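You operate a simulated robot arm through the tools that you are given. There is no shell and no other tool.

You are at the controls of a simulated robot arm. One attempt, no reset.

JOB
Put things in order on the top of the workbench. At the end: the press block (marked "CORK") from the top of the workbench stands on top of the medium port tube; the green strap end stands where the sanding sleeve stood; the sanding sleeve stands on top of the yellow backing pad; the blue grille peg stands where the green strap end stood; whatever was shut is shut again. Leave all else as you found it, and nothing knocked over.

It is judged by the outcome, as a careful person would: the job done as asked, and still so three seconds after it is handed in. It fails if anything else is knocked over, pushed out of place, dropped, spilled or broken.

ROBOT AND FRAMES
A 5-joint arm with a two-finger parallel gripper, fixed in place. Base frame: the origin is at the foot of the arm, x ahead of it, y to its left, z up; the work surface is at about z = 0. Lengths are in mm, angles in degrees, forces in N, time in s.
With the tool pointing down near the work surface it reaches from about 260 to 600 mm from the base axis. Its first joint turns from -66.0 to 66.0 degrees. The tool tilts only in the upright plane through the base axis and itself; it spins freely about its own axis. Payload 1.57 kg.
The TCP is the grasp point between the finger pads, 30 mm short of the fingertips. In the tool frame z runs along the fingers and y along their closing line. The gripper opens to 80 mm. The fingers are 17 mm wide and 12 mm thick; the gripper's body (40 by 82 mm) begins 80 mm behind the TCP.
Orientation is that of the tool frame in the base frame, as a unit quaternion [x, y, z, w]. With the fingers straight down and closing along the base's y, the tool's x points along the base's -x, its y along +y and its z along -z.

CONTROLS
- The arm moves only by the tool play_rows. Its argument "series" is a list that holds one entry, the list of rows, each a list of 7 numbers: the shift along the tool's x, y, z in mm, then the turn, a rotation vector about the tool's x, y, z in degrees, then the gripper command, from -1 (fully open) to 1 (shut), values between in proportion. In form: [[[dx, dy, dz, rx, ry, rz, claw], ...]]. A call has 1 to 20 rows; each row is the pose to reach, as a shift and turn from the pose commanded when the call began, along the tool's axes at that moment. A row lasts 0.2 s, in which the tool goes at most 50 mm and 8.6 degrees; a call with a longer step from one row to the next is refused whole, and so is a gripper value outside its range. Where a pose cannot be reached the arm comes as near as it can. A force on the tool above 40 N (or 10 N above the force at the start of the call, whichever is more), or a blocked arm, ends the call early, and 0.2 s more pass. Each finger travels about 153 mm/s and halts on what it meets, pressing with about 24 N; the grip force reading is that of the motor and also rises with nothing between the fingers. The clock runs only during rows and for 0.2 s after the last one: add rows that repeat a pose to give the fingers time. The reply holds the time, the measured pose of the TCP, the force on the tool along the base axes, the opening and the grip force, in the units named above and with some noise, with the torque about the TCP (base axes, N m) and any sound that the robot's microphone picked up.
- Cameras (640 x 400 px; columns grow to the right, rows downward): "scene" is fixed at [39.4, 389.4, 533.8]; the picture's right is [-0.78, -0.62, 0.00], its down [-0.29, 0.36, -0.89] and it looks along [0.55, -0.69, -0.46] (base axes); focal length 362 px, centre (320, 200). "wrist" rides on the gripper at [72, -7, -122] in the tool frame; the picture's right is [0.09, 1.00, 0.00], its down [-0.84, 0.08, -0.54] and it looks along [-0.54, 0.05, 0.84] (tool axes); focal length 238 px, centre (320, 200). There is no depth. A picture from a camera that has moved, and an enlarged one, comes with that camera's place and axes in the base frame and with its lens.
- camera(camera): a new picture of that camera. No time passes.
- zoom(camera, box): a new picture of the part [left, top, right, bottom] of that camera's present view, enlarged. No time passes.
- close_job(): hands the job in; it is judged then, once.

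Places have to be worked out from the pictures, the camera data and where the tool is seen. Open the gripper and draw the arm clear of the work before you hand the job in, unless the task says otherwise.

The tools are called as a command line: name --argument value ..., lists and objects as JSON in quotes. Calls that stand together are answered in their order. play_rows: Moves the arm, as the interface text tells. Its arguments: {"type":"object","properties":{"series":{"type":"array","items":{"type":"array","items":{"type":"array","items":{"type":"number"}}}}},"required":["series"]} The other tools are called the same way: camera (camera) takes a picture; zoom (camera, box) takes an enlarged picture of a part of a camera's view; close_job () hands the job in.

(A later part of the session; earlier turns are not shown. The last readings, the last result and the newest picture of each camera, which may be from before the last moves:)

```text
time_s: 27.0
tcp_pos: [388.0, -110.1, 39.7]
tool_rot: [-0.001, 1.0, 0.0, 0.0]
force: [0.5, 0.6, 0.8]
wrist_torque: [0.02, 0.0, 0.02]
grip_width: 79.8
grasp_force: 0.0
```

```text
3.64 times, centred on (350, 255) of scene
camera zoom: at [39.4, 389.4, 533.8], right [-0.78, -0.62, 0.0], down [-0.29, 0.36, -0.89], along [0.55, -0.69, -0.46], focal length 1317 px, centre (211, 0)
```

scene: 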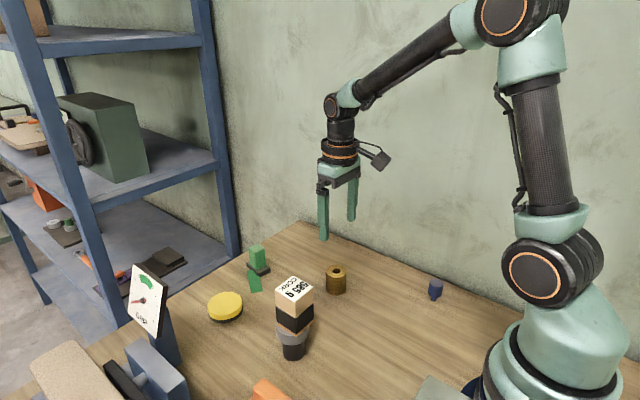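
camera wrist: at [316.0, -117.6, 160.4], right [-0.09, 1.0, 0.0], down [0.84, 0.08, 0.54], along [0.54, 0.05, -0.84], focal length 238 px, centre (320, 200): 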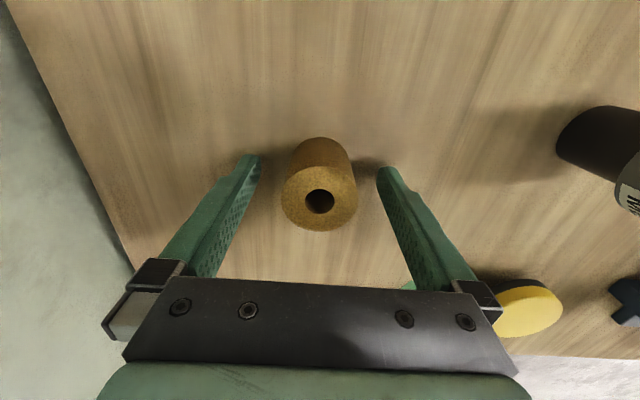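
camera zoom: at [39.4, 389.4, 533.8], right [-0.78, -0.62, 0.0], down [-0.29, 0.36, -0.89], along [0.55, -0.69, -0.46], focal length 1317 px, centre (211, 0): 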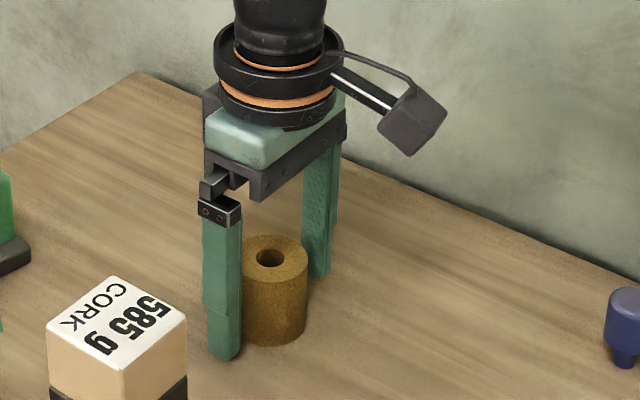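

The fingers straddle the sleeve, centred to within about 1 mm. I'll close and do a slow test lift.

play_rows --series '[[[0, 0, 0, 0, 0, 0, 0.2], [0, 0, 0, 0, 0, 0, 1], [0, 0, 0, 0, 0, 0, 1], [0, 0, 0, 0, 0, 0, 1], [0, 0, -1, 0, 0, 0, 1], [0, 0, -2, 0, 0, 0, 1], [0, 0, -3, 0, 0, 0, 1], [0, 0, -4, 0, 0, 0, 1], [0, 0, -6, 0, 0, 0, 1], [0, 0, -8, 0, 0, 0, 1], [0, 0, -10, 0, 0, 0, 1], [0, 0, -10, 0, 0, 0, 1]]]'

camera --camera "wrist"

zoom --camera "scene" --box '[300, 200, 400, 310]'

```text
time_s: 29.6
tcp_pos: [387.5, -107.0, 47.8]
tool_rot: [0.001, 1.0, 0.0, 0.0]
force: [1.0, -0.9, -0.5]
wrist_torque: [0.0, -0.01, -0.01]
grip_width: 43.0
grasp_force: 23.9
```

```text
taken
camera wrist: at [316.3, -116.6, 169.7], right [-0.09, 1.0, 0.0], down [0.84, 0.08, 0.54], along [0.54, 0.05, -0.84], focal length 238 px, centre (320, 200)
```

wrist: 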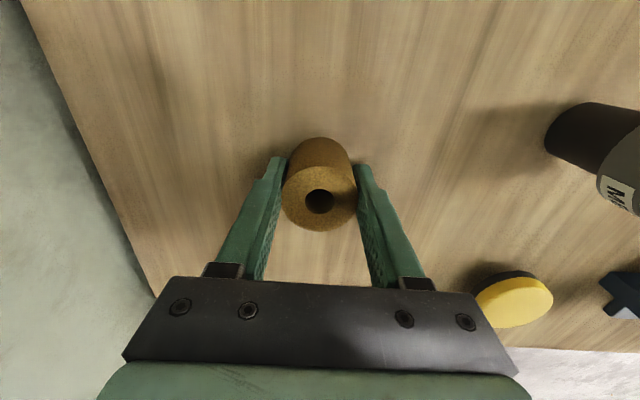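

```text
3.64 times, centred on (350, 255) of scene
camera zoom: at [39.4, 389.4, 533.8], right [-0.78, -0.62, 0.0], down [-0.29, 0.36, -0.89], along [0.55, -0.69, -0.46], focal length 1317 px, centre (211, 0)
```

zoom: 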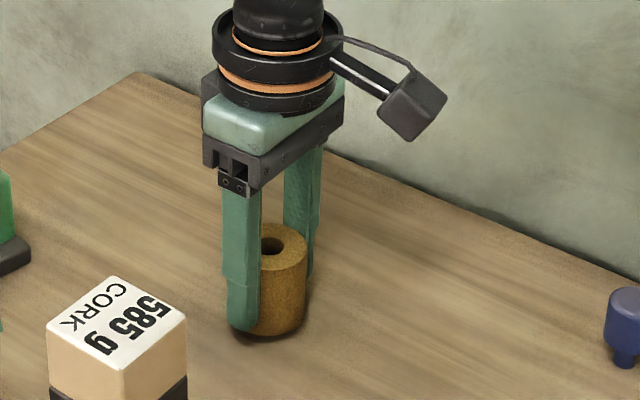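

The sleeve is light and firmly held. I'll raise it and move to where the wrist camera can see the yellow pad beyond the held sleeve.

play_rows --series '[[[0, 0, -20, 0, 0, 0, 1], [0, 0, -50, 0, 0, 0, 1], [0, 0, -90, 0, 0, 0, 1], [-10, 10, -130, 0, 0, 0, 1], [-35, 40, -165, 0, 0, 0, 1], [-65, 75, -190, 0, 0, 0, 1], [-95, 110, -202, 0, 0, 0, 1], [-122, 145, -202, 0, 0, 0, 1], [-141, 170, -202, 0, 0, 0, 1], [-141, 170, -202, 0, 0, 0, 1], [-141, 170, -202, 0, 0, 0, 1]]]'

camera --camera "wrist"

camera --camera "scene"

```text
refused: row 5 steps farther than a row can; nothing moved
```

```text
taken
camera wrist: at [316.3, -116.6, 169.7], right [-0.09, 1.0, 0.0], down [0.84, 0.08, 0.54], along [0.54, 0.05, -0.84], focal length 238 px, centre (320, 200)
```

wrist: 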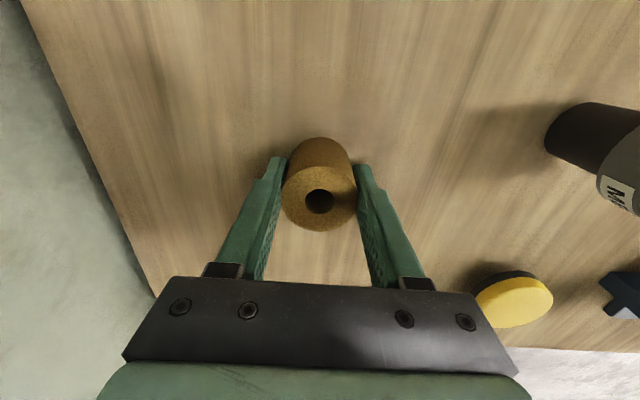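

```text
taken
```

scene: 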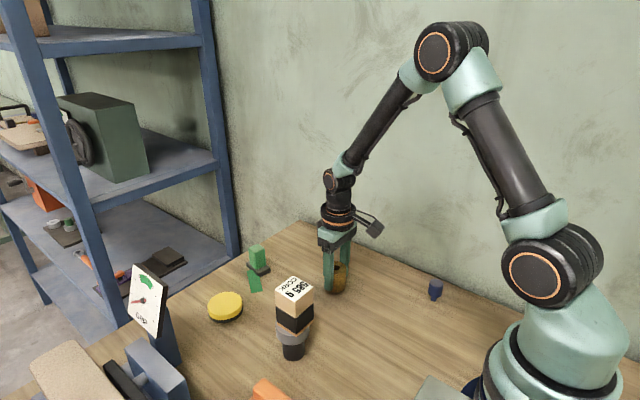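

The call was refused because one row stepped too far, and nothing moved. I'll repeat it with smaller steps.

play_rows --series '[[[0, 0, -20, 0, 0, 0, 1], [0, 0, -50, 0, 0, 0, 1], [0, 0, -85, 0, 0, 0, 1], [0, 0, -120, 0, 0, 0, 1], [-10, 10, -150, 0, 0, 0, 1], [-28, 32, -178, 0, 0, 0, 1], [-52, 62, -195, 0, 0, 0, 1], [-77, 92, -202, 0, 0, 0, 1], [-102, 123, -202, 0, 0, 0, 1], [-127, 153, -202, 0, 0, 0, 1], [-141, 170, -202, 0, 0, 0, 1], [-141, 170, -202, 0, 0, 0, 1]]]'

camera --camera "wrist"

camera --camera "scene"

```text
time_s: 32.2
tcp_pos: [529.5, 60.6, 249.0]
tool_rot: [0.0, 1.0, 0.0, 0.0]
force: [-0.2, -0.3, -0.7]
wrist_torque: [-0.02, 0.01, 0.0]
grip_width: 42.6
grasp_force: 23.9
```

```text
taken
camera wrist: at [457.2, 52.9, 371.5], right [-0.09, 1.0, 0.0], down [0.84, 0.08, 0.54], along [0.54, 0.05, -0.84], focal length 238 px, centre (320, 200)
```

wrist: 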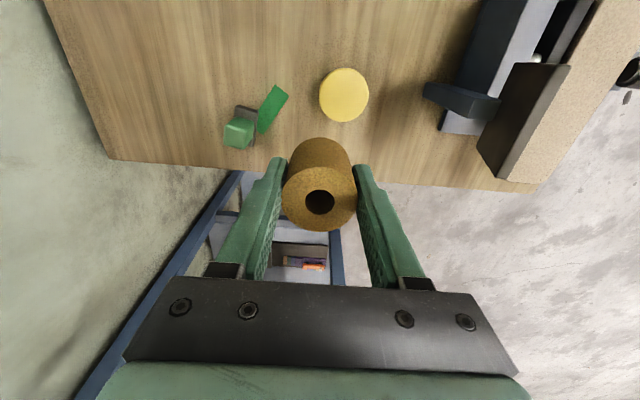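

```text
taken
```

scene: 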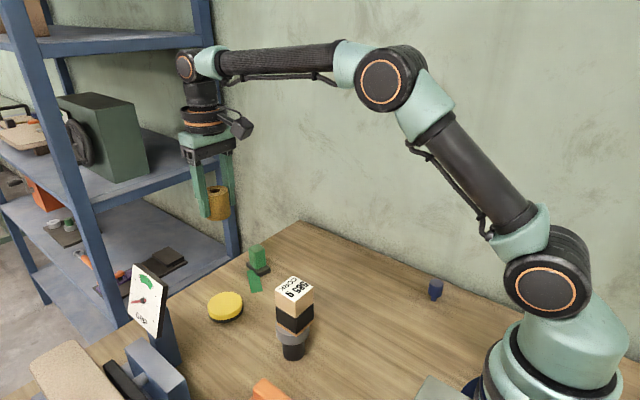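

zoom --camera "wrist" --box '[220, 50, 380, 150]'

zoom --camera "wrist" --box '[310, 60, 380, 130]'

zoom --camera "scene" --box '[200, 280, 250, 330]'

```text
4.00 times, centred on (300, 100) of wrist
camera zoom: at [457.2, 52.9, 371.5], right [-0.09, 1.0, 0.0], down [0.84, 0.08, 0.54], along [0.54, 0.05, -0.84], focal length 953 px, centre (400, 600)
```

zoom: 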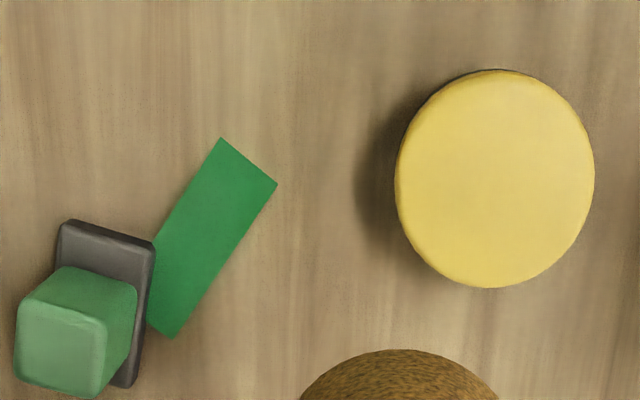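

```text
5.71 times, centred on (345, 95) of wrist
camera zoom: at [457.2, 52.9, 371.5], right [-0.09, 1.0, 0.0], down [0.84, 0.08, 0.54], along [0.54, 0.05, -0.84], focal length 1362 px, centre (177, 800)
```

zoom: 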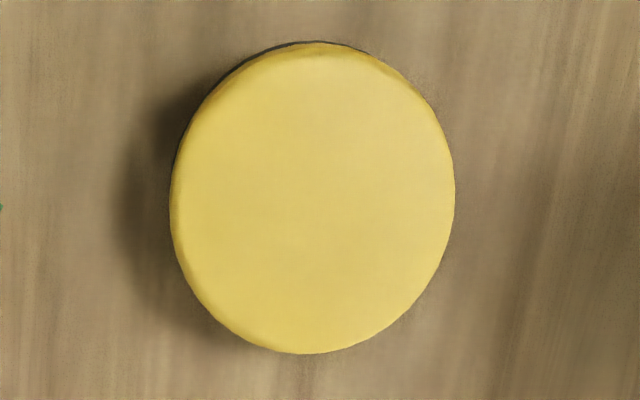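

```text
8.00 times, centred on (225, 305) of scene
camera zoom: at [39.4, 389.4, 533.8], right [-0.78, -0.62, 0.0], down [-0.29, 0.36, -0.89], along [0.55, -0.69, -0.46], focal length 2897 px, centre (1080, -640)
```

zoom: 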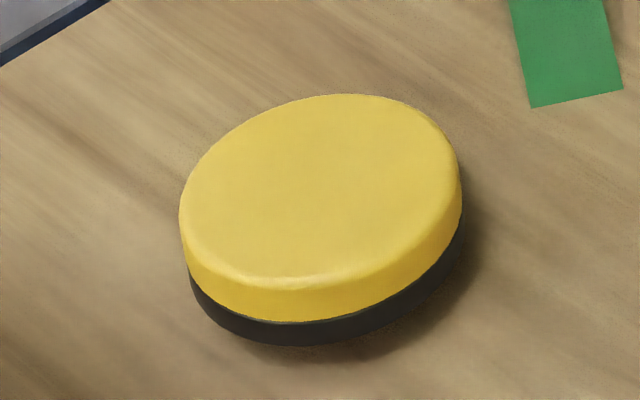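

From nearly overhead, the pad centre is at (510.3,90.2), about 20–25 mm high. I'll move the sleeve over it and down to a safe hover.

play_rows --series '[[[5, 8, 15, 0, 0, 0, 1], [11, 18, 45, 0, 0, 0, 1], [17, 26, 80, 0, 0, 0, 1], [19, 30, 115, 0, 0, 0, 1], [19, 30, 145, 0, 0, 0, 1], [19, 30, 160, 0, 0, 0, 1], [19, 30, 165, 0, 0, 0, 1], [19, 30, 165, 0, 0, 0, 1]]]'

camera --camera "wrist"

zoom --camera "scene" --box '[180, 230, 280, 340]'

```text
time_s: 34.0
tcp_pos: [510.7, 88.5, 84.0]
tool_rot: [0.001, 1.0, 0.0, 0.0]
force: [-0.3, 0.2, -0.2]
wrist_torque: [0.0, -0.01, 0.01]
grip_width: 43.1
grasp_force: 23.9
```

```text
taken
camera wrist: at [438.2, 82.6, 205.5], right [-0.09, 1.0, 0.0], down [0.84, 0.08, 0.54], along [0.54, 0.05, -0.84], focal length 238 px, centre (320, 200)
```

wrist: 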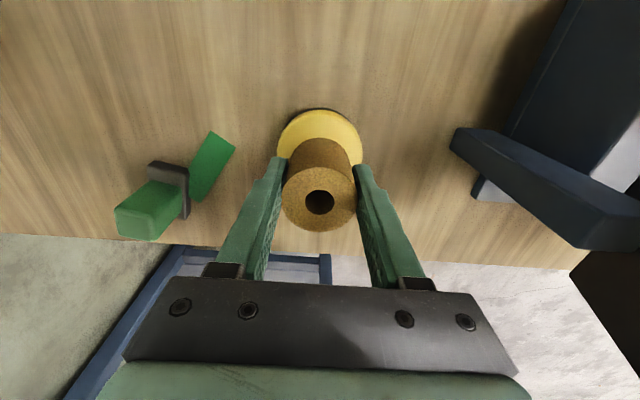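

```text
3.64 times, centred on (230, 285) of scene
camera zoom: at [39.4, 389.4, 533.8], right [-0.78, -0.62, 0.0], down [-0.29, 0.36, -0.89], along [0.55, -0.69, -0.46], focal length 1317 px, centre (647, -109)
```

zoom: 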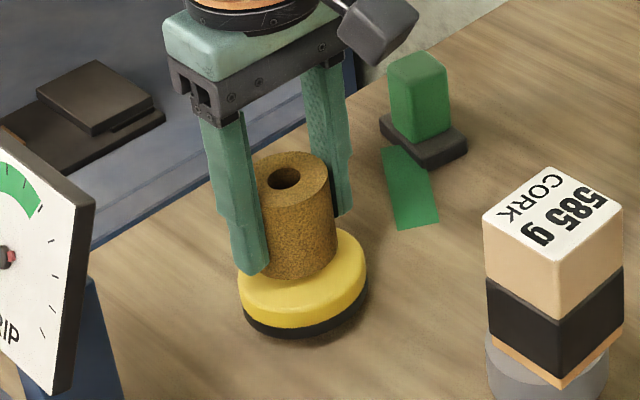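

The sleeve is centred over the pad with its bottom at about z 46. I'll come down in small stages and watch for the contact force.

play_rows --series '[[[0, 0, 5, 0, 0, 0, 1], [0, 0, 10, 0, 0, 0, 1], [0, 0, 14, 0, 0, 0, 1], [0, 0, 16, 0, 0, 0, 1], [0, 0, 16, 0, 0, 0, 1]]]'

zoom --camera "scene" --box '[190, 260, 270, 340]'

```text
time_s: 35.2
tcp_pos: [513.6, 89.7, 71.5]
tool_rot: [0.0, 1.0, 0.001, 0.006]
force: [3.7, -3.5, 33.7]
wrist_torque: [-0.29, -0.26, 0.01]
grip_width: 42.8
grasp_force: 23.6
```

```text
5.00 times, centred on (230, 300) of scene
camera zoom: at [39.3, 389.3, 533.9], right [-0.78, -0.62, 0.0], down [-0.29, 0.36, -0.89], along [0.55, -0.69, -0.46], focal length 1810 px, centre (770, -300)
```

zoom: 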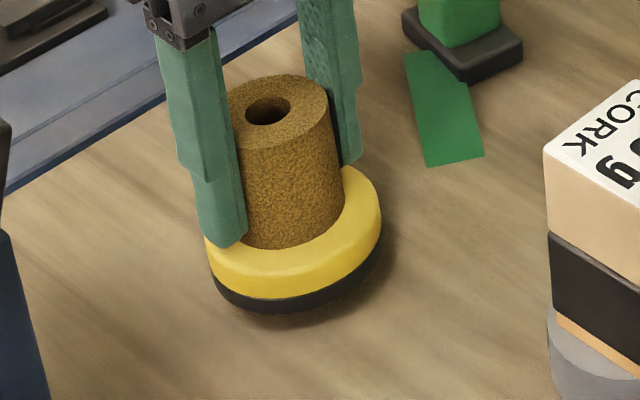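

Contact came early: the force is 34 N up at TCP z≈71.5, so the pad top is nearer z≈33. I'll back off 3 mm right away and check that the pad hasn't moved.

play_rows --series '[[[0, 0, -1, 0, 0, 0, 1], [0, 0, -2, 0, 0, 0, 1], [0, 0, -3, 0, 0, 0, 1], [0, 0, -3, 0, 0, 0, 1]]]'

zoom --camera "scene" --box '[190, 260, 270, 340]'

camera --camera "wrist"

```text
time_s: 36.2
tcp_pos: [511.5, 90.4, 73.6]
tool_rot: [0.0, 1.0, 0.0, 0.002]
force: [9.2, -1.4, 16.6]
wrist_torque: [-0.1, -0.71, -0.01]
grip_width: 43.0
grasp_force: 24.8
```

```text
5.00 times, centred on (230, 300) of scene
camera zoom: at [39.3, 389.3, 533.9], right [-0.78, -0.62, 0.0], down [-0.29, 0.36, -0.89], along [0.55, -0.69, -0.46], focal length 1810 px, centre (770, -300)
```

zoom: 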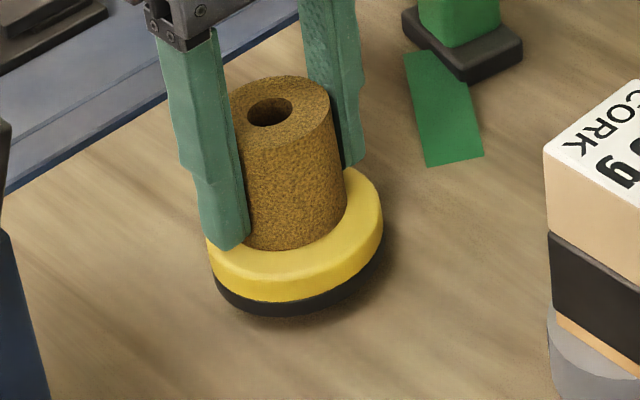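

```text
taken
camera wrist: at [439.2, 82.7, 194.0], right [-0.09, 1.0, 0.0], down [0.83, 0.08, 0.55], along [0.54, 0.05, -0.84], focal length 238 px, centre (320, 200)
```

wrist: 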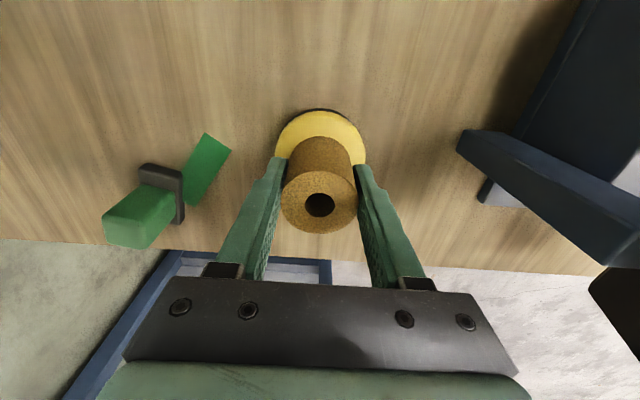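

There is still 16 N up and some sideways load stored in the contact, so I'll keep backing off until it goes to zero.

play_rows --series '[[[0, 0, -1, 0, 0, 0, 1], [0, 0, -2, 0, 0, 0, 1], [0, 0, -2, 0, 0, 0, 1]]]'

zoom --camera "scene" --box '[190, 260, 270, 340]'

```text
time_s: 37.0
tcp_pos: [509.8, 90.4, 73.1]
tool_rot: [0.0, 1.0, -0.001, -0.001]
force: [5.8, -0.3, 7.3]
wrist_torque: [0.0, -0.34, 0.01]
grip_width: 43.3
grasp_force: 23.3
```

```text
5.00 times, centred on (230, 300) of scene
camera zoom: at [39.4, 389.3, 533.8], right [-0.78, -0.62, 0.0], down [-0.29, 0.36, -0.89], along [0.55, -0.69, -0.46], focal length 1810 px, centre (770, -300)
```

zoom: 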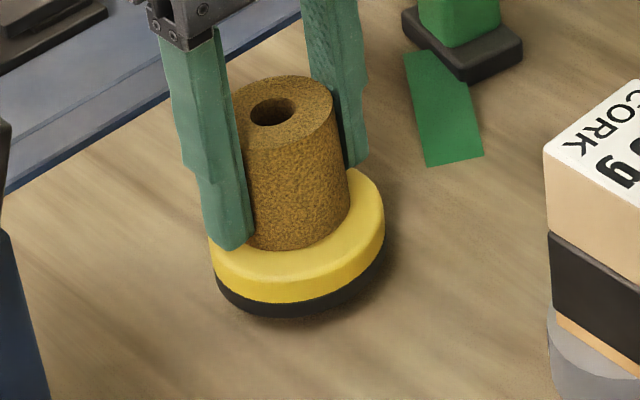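

play_rows --series '[[[0, 0, -0.5, 0, 0, 0, 1], [0, 0, -1, 0, 0, 0, 1], [0, 0, -1, 0, 0, 0, 1]]]'

zoom --camera "scene" --box '[190, 260, 270, 340]'

zoom --camera "wrist" --box '[260, 90, 380, 250]'

```text
time_s: 37.8
tcp_pos: [508.3, 90.3, 75.5]
tool_rot: [0.0, 1.0, 0.0, -0.002]
force: [-0.1, 0.3, -0.2]
wrist_torque: [-0.01, 0.02, -0.01]
grip_width: 43.0
grasp_force: 24.3
```

```text
5.00 times, centred on (230, 300) of scene
camera zoom: at [39.4, 389.4, 533.8], right [-0.78, -0.62, 0.0], down [-0.29, 0.36, -0.89], along [0.55, -0.69, -0.46], focal length 1810 px, centre (770, -300)
```

zoom: 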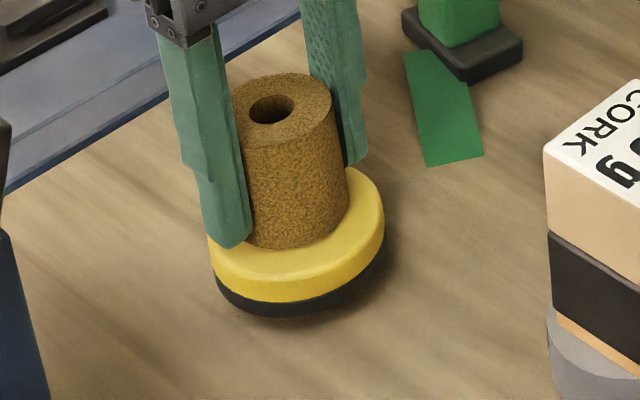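

```text
2.50 times, centred on (320, 170) of wrist
camera zoom: at [438.2, 83.0, 196.8], right [-0.09, 1.0, 0.0], down [0.84, 0.08, 0.54], along [0.54, 0.05, -0.84], focal length 596 px, centre (320, 275)
```

zoom: 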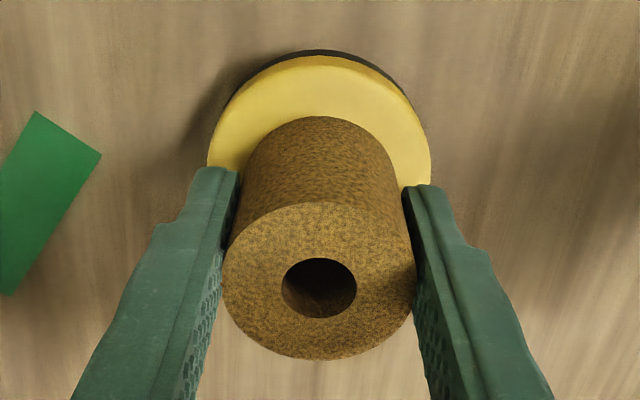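

The load is now zero with the sleeve just clear. The pad's disc actually sits raised (about z 18–36, probably on a stem), with its centre near (507.5,88.5), so I'll lift 3 mm, shift the sleeve 3 mm toward the base and 1 mm right, then lower gently.

play_rows --series '[[[0, 0, -2, 0, 0, 0, 1], [0, 0, -3, 0, 0, 0, 1], [1.5, -0.5, -3, 0, 0, 0, 1], [3, -1, -3, 0, 0, 0, 1], [3, -1, -3, 0, 0, 0, 1], [3, -1, -3, 0, 0, 0, 1]]]'

zoom --camera "wrist" --box '[260, 90, 380, 250]'

zoom --camera "scene" --box '[190, 260, 270, 340]'

```text
time_s: 39.2
tcp_pos: [508.0, 88.4, 78.0]
tool_rot: [0.0, 1.0, 0.0, 0.0]
force: [-0.4, 0.3, -0.7]
wrist_torque: [0.01, 0.01, 0.02]
grip_width: 43.3
grasp_force: 24.3
```

```text
2.50 times, centred on (320, 170) of wrist
camera zoom: at [435.5, 81.3, 199.5], right [-0.09, 1.0, 0.0], down [0.84, 0.08, 0.54], along [0.54, 0.05, -0.84], focal length 596 px, centre (320, 275)
```

zoom: 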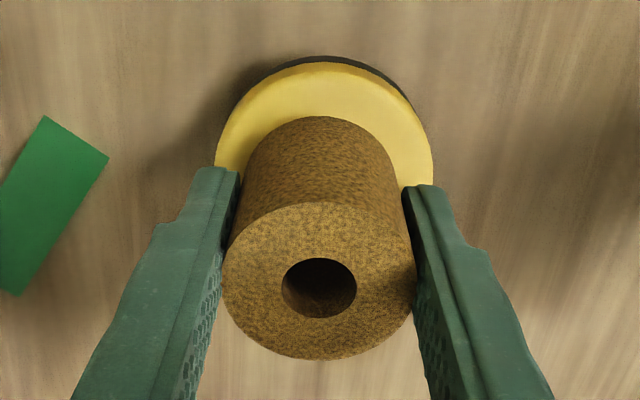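

```text
5.00 times, centred on (230, 300) of scene
camera zoom: at [39.4, 389.4, 533.8], right [-0.78, -0.62, 0.0], down [-0.29, 0.36, -0.89], along [0.55, -0.69, -0.46], focal length 1810 px, centre (770, -300)
```

zoom: 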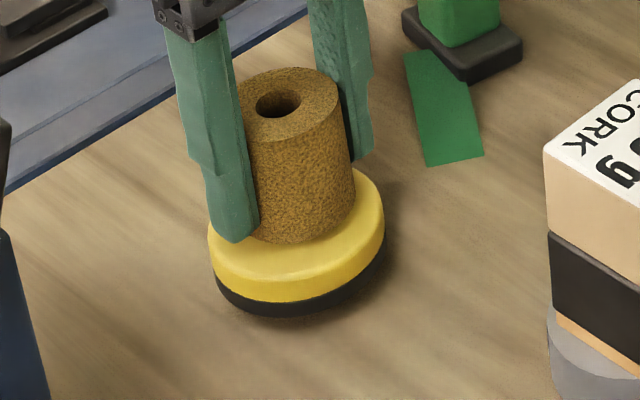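

The sleeve is now within about 1 mm of the pad's centre in both views. I'll lower it gently until it just touches.

play_rows --series '[[[0, 0, 1, 0, 0, 0, 1], [0, 0, 2, 0, 0, 0, 1], [0, 0, 3, 0, 0, 0, 1], [0, 0, 3, 0, 0, 0, 1]]]'

```text
time_s: 40.2
tcp_pos: [508.7, 89.3, 74.1]
tool_rot: [0.0, 1.0, 0.001, 0.0]
force: [0.1, 0.2, -0.1]
wrist_torque: [0.01, 0.03, -0.02]
grip_width: 42.9
grasp_force: 23.8
```

play_rows --series '[[[0, 0, 0.4, 0, 0, 0, 1], [0, 0, 0.4, 0, 0, 0, 1]]]'

```text
time_s: 40.8
tcp_pos: [507.8, 89.9, 73.9]
tool_rot: [0.0, 1.0, 0.0, 0.0]
force: [0.0, -0.5, -0.3]
wrist_torque: [-0.05, -0.05, 0.0]
grip_width: 42.8
grasp_force: 24.0
```

No contact yet, so I'll take another 0.5 mm step.

play_rows --series '[[[0, 0, 0.5, 0, 0, 0, 1], [0, 0, 0.5, 0, 0, 0, 1]]]'

```text
time_s: 41.4
tcp_pos: [507.5, 88.4, 74.2]
tool_rot: [0.0, 1.0, 0.0, -0.001]
force: [0.4, 0.2, -0.7]
wrist_torque: [-0.03, 0.02, 0.01]
grip_width: 43.1
grasp_force: 23.7
```

play_rows --series '[[[0, 0, 0.5, 0, 0, 0, 1], [0, 0, 0.5, 0, 0, 0, 1]]]'

```text
time_s: 42.0
tcp_pos: [507.4, 89.2, 72.4]
tool_rot: [0.0, 1.0, -0.001, 0.0]
force: [0.8, -0.6, 0.9]
wrist_torque: [0.0, -0.07, 0.02]
grip_width: 43.0
grasp_force: 23.8
```

A slight upward force shows the sleeve just touching. I'll ease down another 0.3 mm and read again.

play_rows --series '[[[0, 0, 0.3, 0, 0, 0, 1], [0, 0, 0.3, 0, 0, 0, 1]]]'

```text
time_s: 42.6
tcp_pos: [507.3, 89.2, 73.0]
tool_rot: [0.001, 1.0, -0.001, 0.0]
force: [1.2, -0.2, 1.4]
wrist_torque: [-0.03, -0.08, 0.0]
grip_width: 42.8
grasp_force: 24.4
```

It's touching lightly at 1.4 N, so I'll open the fingers slowly.

play_rows --series '[[[0, 0, 0.3, 0, 0, 0, -0.12], [0, 0, 0.3, 0, 0, 0, -0.2], [0, 0, 0.3, 0, 0, 0, -0.4], [0, 0, 0.3, 0, 0, 0, -0.7], [0, 0, 0.3, 0, 0, 0, -0.7]]]'

zoom --camera "scene" --box '[190, 260, 270, 340]'

zoom --camera "wrist" --box '[260, 90, 380, 250]'

```text
time_s: 43.8
tcp_pos: [508.4, 90.1, 72.8]
tool_rot: [0.0, 1.0, 0.0, 0.0]
force: [-0.5, 0.6, -1.0]
wrist_torque: [0.01, 0.0, 0.0]
grip_width: 68.1
grasp_force: 0.0
```

```text
5.00 times, centred on (230, 300) of scene
camera zoom: at [39.4, 389.4, 533.8], right [-0.78, -0.62, 0.0], down [-0.29, 0.36, -0.89], along [0.55, -0.69, -0.46], focal length 1810 px, centre (770, -300)
```

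zoom: 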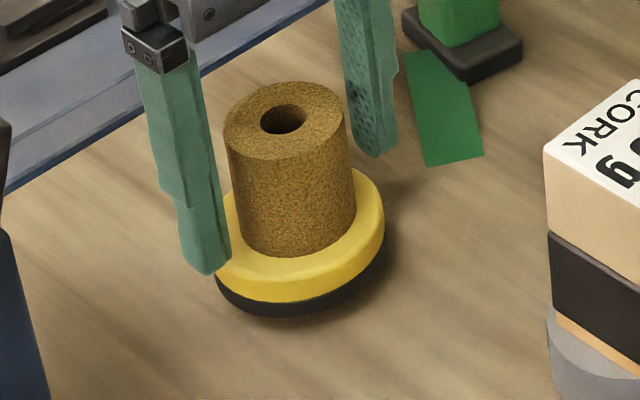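

```text
2.50 times, centred on (320, 170) of wrist
camera zoom: at [435.2, 82.2, 194.2], right [-0.09, 1.0, 0.0], down [0.84, 0.08, 0.54], along [0.54, 0.05, -0.84], focal length 596 px, centre (320, 275)
```

zoom: 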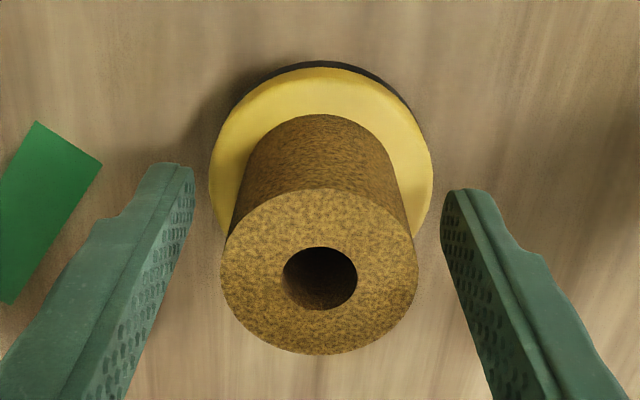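

The sleeve stands centred on the pad. I'll rise straight up and go to hover over the green strap end.

play_rows --series '[[[0, 0, -10, 0, 0, 0, -0.7], [0, 0, -35, 0, 0, 0, -0.7], [0, 0, -75, 0, 0, 0, -0.7], [0, 0, -120, 0, 0, 0, -1], [-13, -30, -125, 0, 0, 0, -1], [-30, -65, -120, 0, 0, 0, -1], [-48, -100, -110, 0, 0, 0, -1], [-62, -130, -100, 0, 0, 0, -1], [-64, -139, -95, 0, 0, 0, -1], [-64, -139, -95, 0, 0, 0, -1]]]'

camera --camera "wrist"

camera --camera "scene"

```text
time_s: 46.0
tcp_pos: [571.7, -47.6, 165.9]
tool_rot: [0.0, 1.0, 0.001, 0.0]
force: [0.4, -0.1, -0.2]
wrist_torque: [0.0, 0.02, 0.03]
grip_width: 79.8
grasp_force: 0.2
```

```text
taken
camera wrist: at [500.0, -56.4, 288.3], right [-0.09, 1.0, 0.0], down [0.84, 0.08, 0.54], along [0.54, 0.05, -0.84], focal length 238 px, centre (320, 200)
```

wrist: 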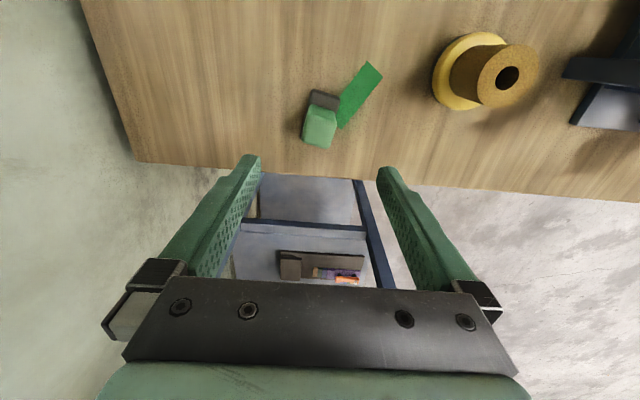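

```text
taken
```

scene: 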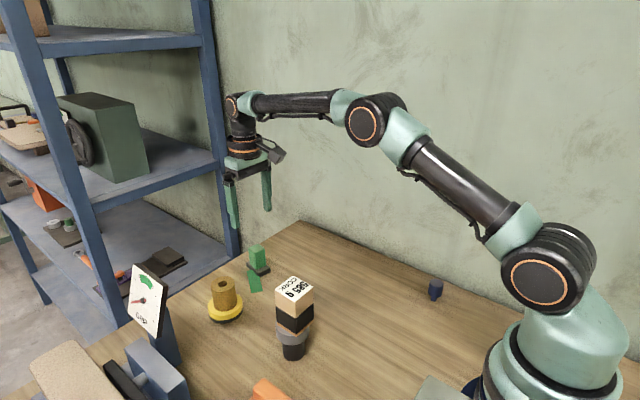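

zoom --camera "wrist" --box '[285, 55, 395, 155]'

zoom --camera "scene" --box '[235, 235, 285, 300]'

zoom --camera "scene" --box '[195, 270, 255, 330]'

```text
4.00 times, centred on (340, 105) of wrist
camera zoom: at [500.0, -56.4, 288.3], right [-0.09, 1.0, 0.0], down [0.84, 0.08, 0.54], along [0.54, 0.05, -0.84], focal length 953 px, centre (240, 580)
```

zoom: 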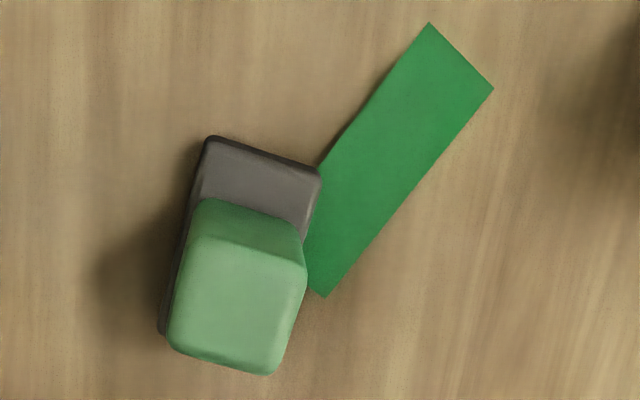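

```text
6.15 times, centred on (260, 268) of scene
camera zoom: at [39.4, 389.3, 533.8], right [-0.78, -0.62, 0.0], down [-0.29, 0.36, -0.89], along [0.55, -0.69, -0.46], focal length 2228 px, centre (689, -215)
```

zoom: 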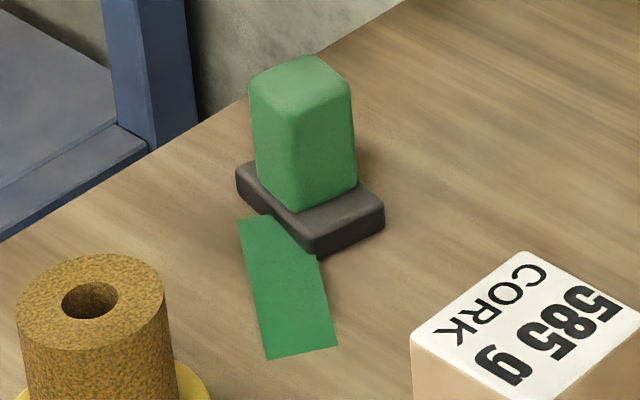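

```text
6.67 times, centred on (225, 300) of scene
camera zoom: at [39.4, 389.3, 533.8], right [-0.78, -0.62, 0.0], down [-0.29, 0.36, -0.89], along [0.55, -0.69, -0.46], focal length 2414 px, centre (953, -467)
```

zoom: 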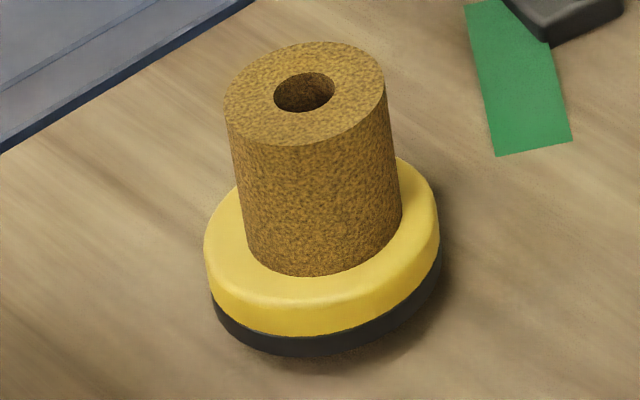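

The strap's green block is about 28×28 mm, centred near (570,-51.5) and turned -9.5°. I'll turn the gripper to match, come down partway and check the alignment.

play_rows --series '[[[1, -1, 10, 0, 0, 3, -1], [2, -2, 25, 0, 0, 7, -1], [2, -2, 40, 0, 0, 9.5, -1], [2, -2, 50, 0, 0, 9.5, -1], [2, -2, 50, 0, 0, 9.5, -1]]]'

zoom --camera "wrist" --box '[220, 80, 420, 220]'

zoom --camera "scene" --box '[210, 190, 310, 300]'

```text
time_s: 47.2
tcp_pos: [567.9, -51.6, 117.7]
tool_rot: [0.083, 0.997, 0.0, 0.0]
force: [-0.2, 0.6, -0.5]
wrist_torque: [0.01, -0.02, -0.01]
grip_width: 79.8
grasp_force: 0.1
```

```text
2.86 times, centred on (320, 150) of wrist
camera zoom: at [496.8, -47.2, 238.7], right [0.07, 1.0, 0.0], down [0.84, -0.06, 0.54], along [0.54, -0.04, -0.84], focal length 681 px, centre (320, 343)
```

zoom: 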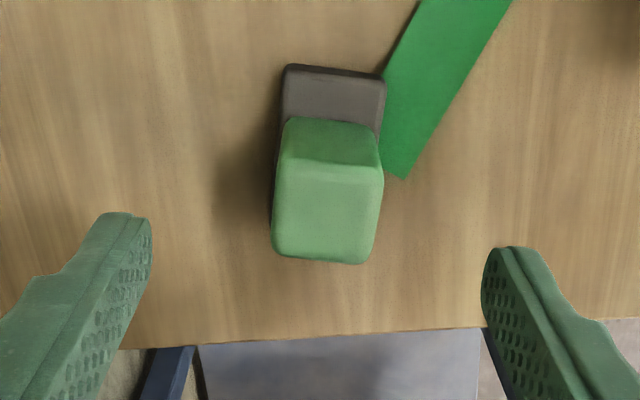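

```text
3.64 times, centred on (260, 245) of scene
camera zoom: at [39.4, 389.4, 533.8], right [-0.78, -0.62, 0.0], down [-0.29, 0.36, -0.89], along [0.55, -0.69, -0.46], focal length 1317 px, centre (538, 36)
```

zoom: 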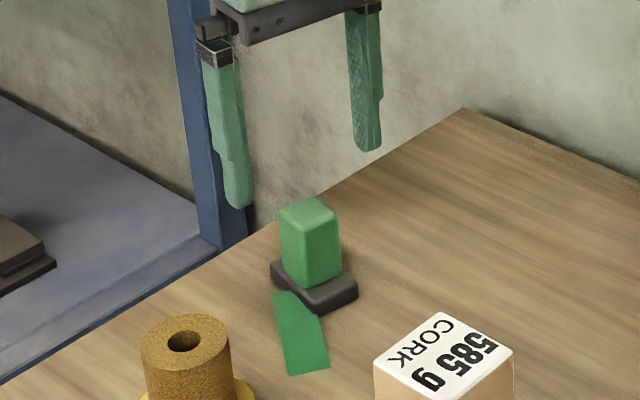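

Aligned to within about 1 mm, but the block needs about 1.5° more turn. I'll correct that and descend to TCP z≈50, keeping the tips above the base plate.

play_rows --series '[[[-0.8, 1.1, 15, 0, 0, 1.5, -1], [-0.8, 1.1, 35, 0, 0, 1.5, -1], [-0.8, 1.1, 55, 0, 0, 1.5, -1], [-0.8, 1.1, 67, 0, 0, 1.5, -1], [-0.8, 1.1, 67, 0, 0, 1.5, -1]]]'

camera --camera "wrist"

zoom --camera "scene" --box '[210, 190, 310, 300]'

```text
time_s: 48.4
tcp_pos: [570.3, -50.7, 51.3]
tool_rot: [0.096, 0.995, 0.001, 0.0]
force: [-0.7, 0.5, -0.8]
wrist_torque: [0.0, 0.03, -0.01]
grip_width: 80.0
grasp_force: 0.1
```

```text
taken
camera wrist: at [498.8, -44.8, 172.9], right [0.1, 0.99, 0.0], down [0.84, -0.08, 0.54], along [0.54, -0.05, -0.84], focal length 238 px, centre (320, 200)
```

wrist: 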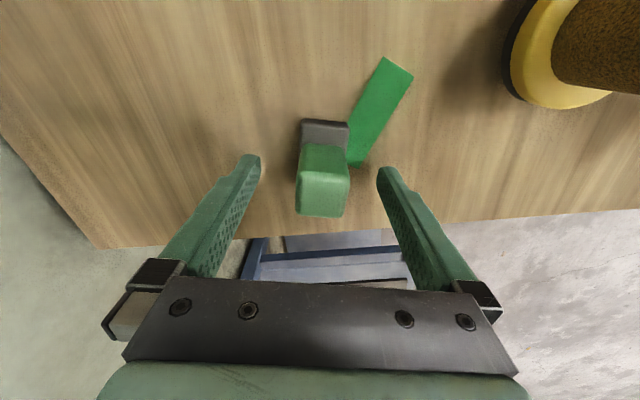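

```text
3.64 times, centred on (260, 245) of scene
camera zoom: at [39.4, 389.4, 533.8], right [-0.78, -0.62, 0.0], down [-0.29, 0.36, -0.89], along [0.55, -0.69, -0.46], focal length 1317 px, centre (538, 36)
```

zoom: 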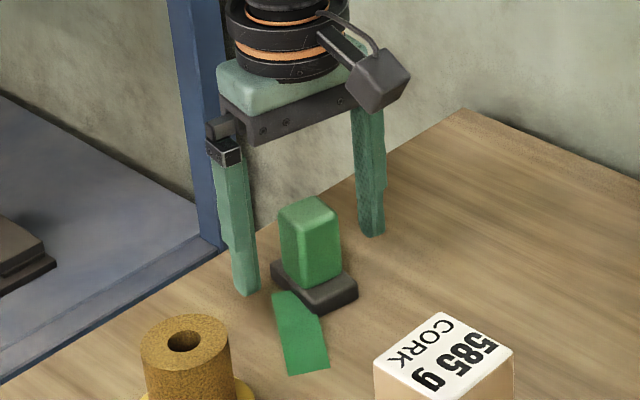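

The green block is centred between the fingers. I'll close and lift slowly, checking what the tail does.

play_rows --series '[[[0, 0, 0, 0, 0, 0, 0.1], [0, 0, 0, 0, 0, 0, 0.5], [0, 0, 0, 0, 0, 0, 1], [0, 0, 0, 0, 0, 0, 1], [0, 0, 0, 0, 0, 0, 1], [0, 0, -1, 0, 0, 0, 1], [0, 0, -2, 0, 0, 0, 1], [0, 0, -3, 0, 0, 0, 1], [0, 0, -4, 0, 0, 0, 1], [0, 0, -4, 0, 0, 0, 1]]]'

camera --camera "wrist"

zoom --camera "scene" --box '[210, 190, 310, 300]'

```text
time_s: 50.6
tcp_pos: [570.6, -50.3, 54.6]
tool_rot: [0.096, 0.995, 0.0, 0.0]
force: [0.0, -0.6, -1.0]
wrist_torque: [0.01, 0.02, -0.01]
grip_width: 29.6
grasp_force: 23.6
```

```text
taken
camera wrist: at [498.5, -44.0, 176.9], right [0.1, 0.99, 0.0], down [0.84, -0.08, 0.54], along [0.54, -0.05, -0.84], focal length 238 px, centre (320, 200)
```

wrist: 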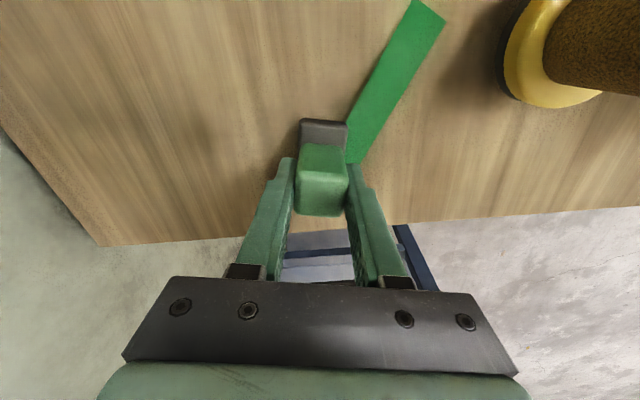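

```text
3.64 times, centred on (260, 245) of scene
camera zoom: at [39.4, 389.4, 533.8], right [-0.78, -0.62, 0.0], down [-0.29, 0.36, -0.89], along [0.55, -0.69, -0.46], focal length 1317 px, centre (538, 36)
```

zoom: 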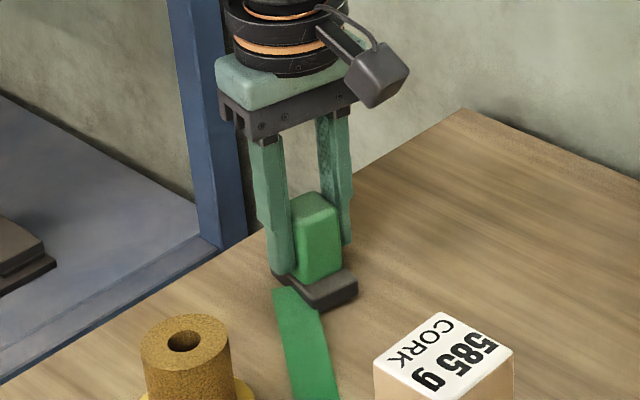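

The tail now looks longer than before the lift. I'll look closely before moving any further.

camera --camera "scene"

zoom --camera "scene" --box '[230, 240, 330, 340]'

zoom --camera "wrist" --box '[280, 0, 480, 180]'

```text
taken
```

scene: 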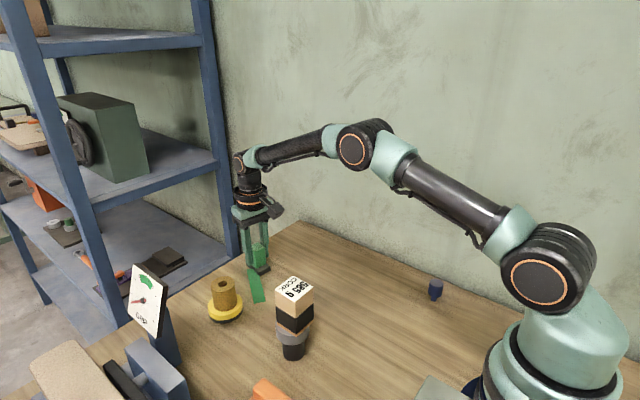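

```text
4.00 times, centred on (280, 290) of scene
camera zoom: at [39.4, 389.4, 533.8], right [-0.78, -0.62, 0.0], down [-0.29, 0.36, -0.89], along [0.55, -0.69, -0.46], focal length 1448 px, centre (480, -160)
```

zoom: 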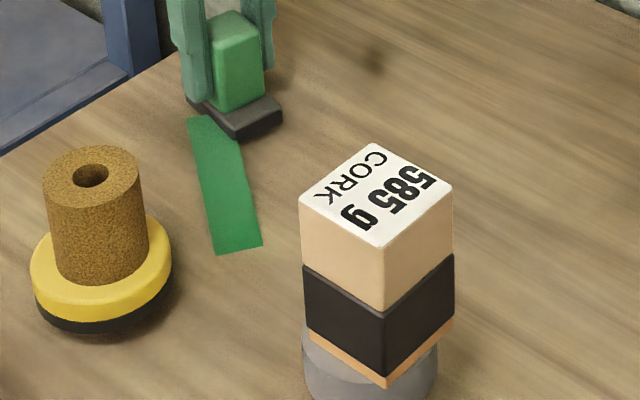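

```text
2.22 times, centred on (380, 90) of wrist
camera zoom: at [498.5, -44.0, 176.9], right [0.1, 0.99, 0.0], down [0.84, -0.08, 0.54], along [0.54, -0.05, -0.84], focal length 530 px, centre (187, 444)
```

zoom: 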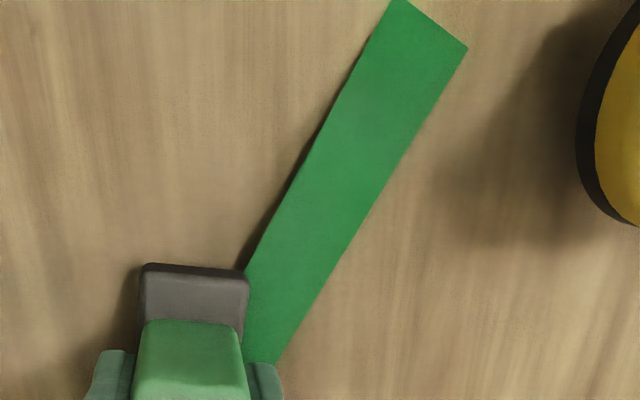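

The far end of the tail has moved from about (516,5) to (487,22), roughly 33 mm longer. I'll lift just 4 mm more to see how the tail responds and what force builds up.

play_rows --series '[[[0, 0, -2, 0, 0, 0, 1], [0, 0, -4, 0, 0, 0, 1], [0, 0, -4, 0, 0, 0, 1]]]'

zoom --camera "wrist" --box '[280, 0, 480, 180]'

zoom --camera "scene" --box '[230, 240, 330, 340]'

```text
time_s: 51.4
tcp_pos: [569.2, -50.9, 58.8]
tool_rot: [0.096, 0.995, 0.0, 0.0]
force: [0.1, -0.8, -1.5]
wrist_torque: [0.02, -0.01, -0.01]
grip_width: 29.6
grasp_force: 24.6
```

```text
2.22 times, centred on (380, 90) of wrist
camera zoom: at [497.8, -44.2, 180.7], right [0.1, 0.99, 0.0], down [0.84, -0.08, 0.54], along [0.54, -0.05, -0.84], focal length 530 px, centre (187, 444)
```

zoom: 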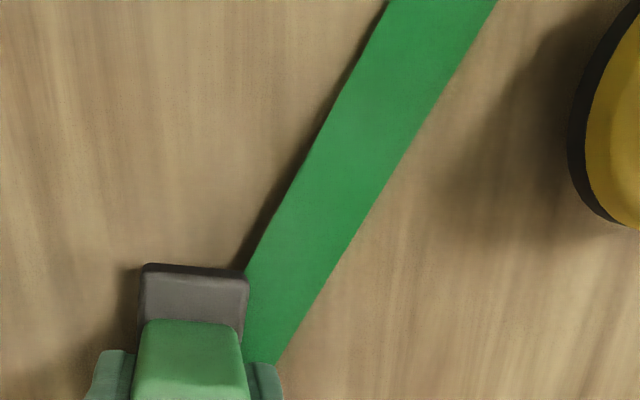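

```text
4.00 times, centred on (280, 290) of scene
camera zoom: at [39.4, 389.4, 533.8], right [-0.78, -0.62, 0.0], down [-0.29, 0.36, -0.89], along [0.55, -0.69, -0.46], focal length 1448 px, centre (480, -160)
```

zoom: 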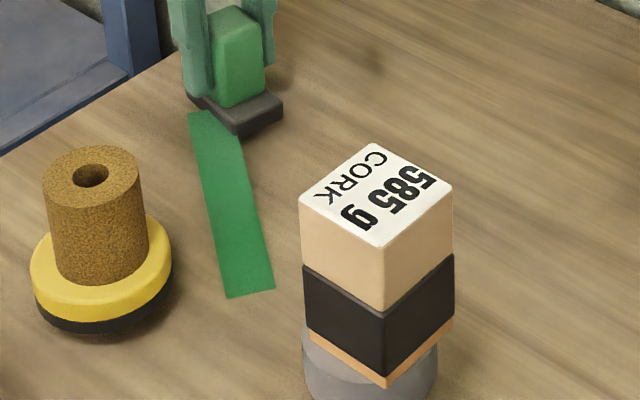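

The strip keeps emerging as I lift (about 33 mm per 4 mm), so it's a long band sloping about 6.6° down and running toward roughly (300,155). I'll lift a little more, slowly, to see where it leads before any sideways move.

play_rows --series '[[[0, 0, -2, 0, 0, 0, 1], [0, 0, -5, 0, 0, 0, 1], [0, 0, -8, 0, 0, 0, 1], [0, 0, -10, 0, 0, 0, 1], [0, 0, -10, 0, 0, 0, 1]]]'

camera --camera "scene"

camera --camera "wrist"

zoom --camera "scene" --box '[200, 230, 400, 400]'

```text
time_s: 52.6
tcp_pos: [569.9, -51.6, 68.2]
tool_rot: [0.096, 0.995, 0.0, 0.0]
force: [-0.6, 0.1, -1.1]
wrist_torque: [-0.05, 0.05, -0.01]
grip_width: 29.7
grasp_force: 23.8
```

```text
taken
```

scene: 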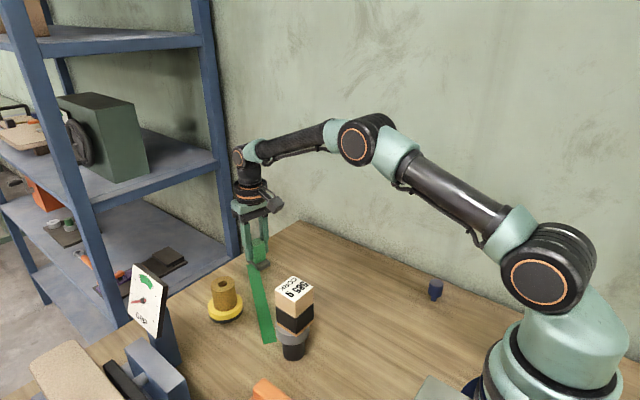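

```text
taken
camera wrist: at [498.0, -44.4, 190.0], right [0.1, 0.99, 0.0], down [0.84, -0.08, 0.54], along [0.54, -0.05, -0.84], focal length 238 px, centre (320, 200)
```

wrist: 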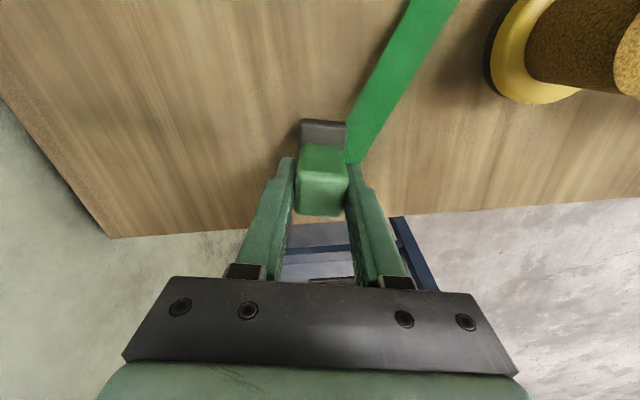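

```text
2.35 times, centred on (300, 315) of scene
camera zoom: at [39.4, 389.4, 533.8], right [-0.78, -0.62, 0.0], down [-0.29, 0.36, -0.89], along [0.55, -0.69, -0.46], focal length 852 px, centre (367, -71)
```

zoom: 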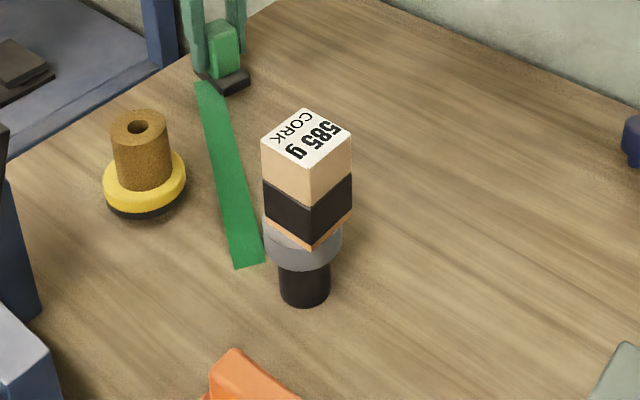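

The band runs to the orange clamp, and the sleeve's old spot is nearer to that clamp than here, so the band should stay slack. To keep it away from the tube I'll carry the strap end low, about 9 mm off the table, starting with half the distance.

play_rows --series '[[[0, 0, 3, 0, 0, 0, 1], [0, 0, 6, 0, 0, 0, 1], [0, 0, 9, 0, 0, 0, 1], [6, -3, 9, 0, 0, 0, 1], [18, -10, 9, 0, 0, 0, 1], [33, -18.5, 9, 0, 0, 0, 1], [48, -27, 9, 0, 0, 0, 1], [63, -35.5, 9, 0, 0, 0, 1], [76, -42.7, 9, 0, 0, 0, 1], [83, -46.7, 9, 0, 0, 0, 1], [83, -46.7, 9, 0, 0, 0, 1]]]'

camera --camera "scene"

camera --camera "wrist"

zoom --camera "scene" --box '[200, 230, 400, 400]'

```text
time_s: 55.0
tcp_pos: [479.1, -81.6, 59.3]
tool_rot: [0.096, 0.995, 0.0, 0.0]
force: [0.2, -0.5, -1.2]
wrist_torque: [0.01, 0.02, 0.02]
grip_width: 29.6
grasp_force: 24.2
```

```text
taken
```

scene: 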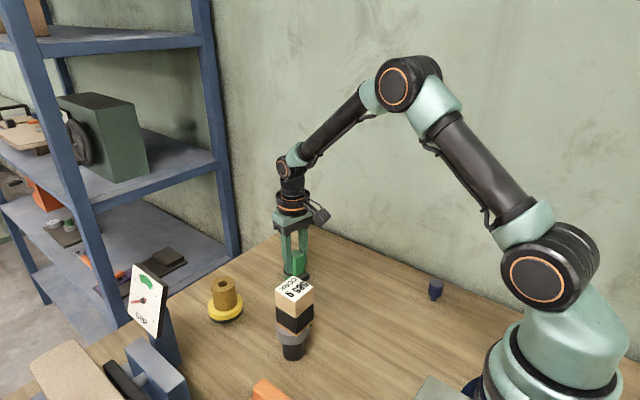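

```text
taken
camera wrist: at [407.6, -74.7, 181.2], right [0.1, 0.99, 0.0], down [0.84, -0.08, 0.54], along [0.54, -0.05, -0.84], focal length 238 px, centre (320, 200)
```

wrist: 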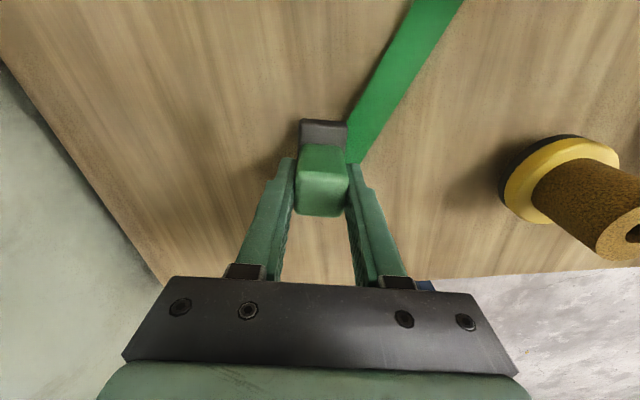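

```text
2.35 times, centred on (300, 315) of scene
camera zoom: at [39.4, 389.4, 533.8], right [-0.78, -0.62, 0.0], down [-0.29, 0.36, -0.89], along [0.55, -0.69, -0.46], focal length 852 px, centre (367, -71)
```

zoom: 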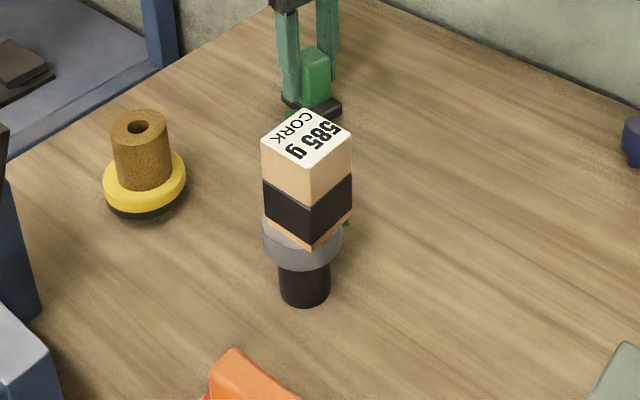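

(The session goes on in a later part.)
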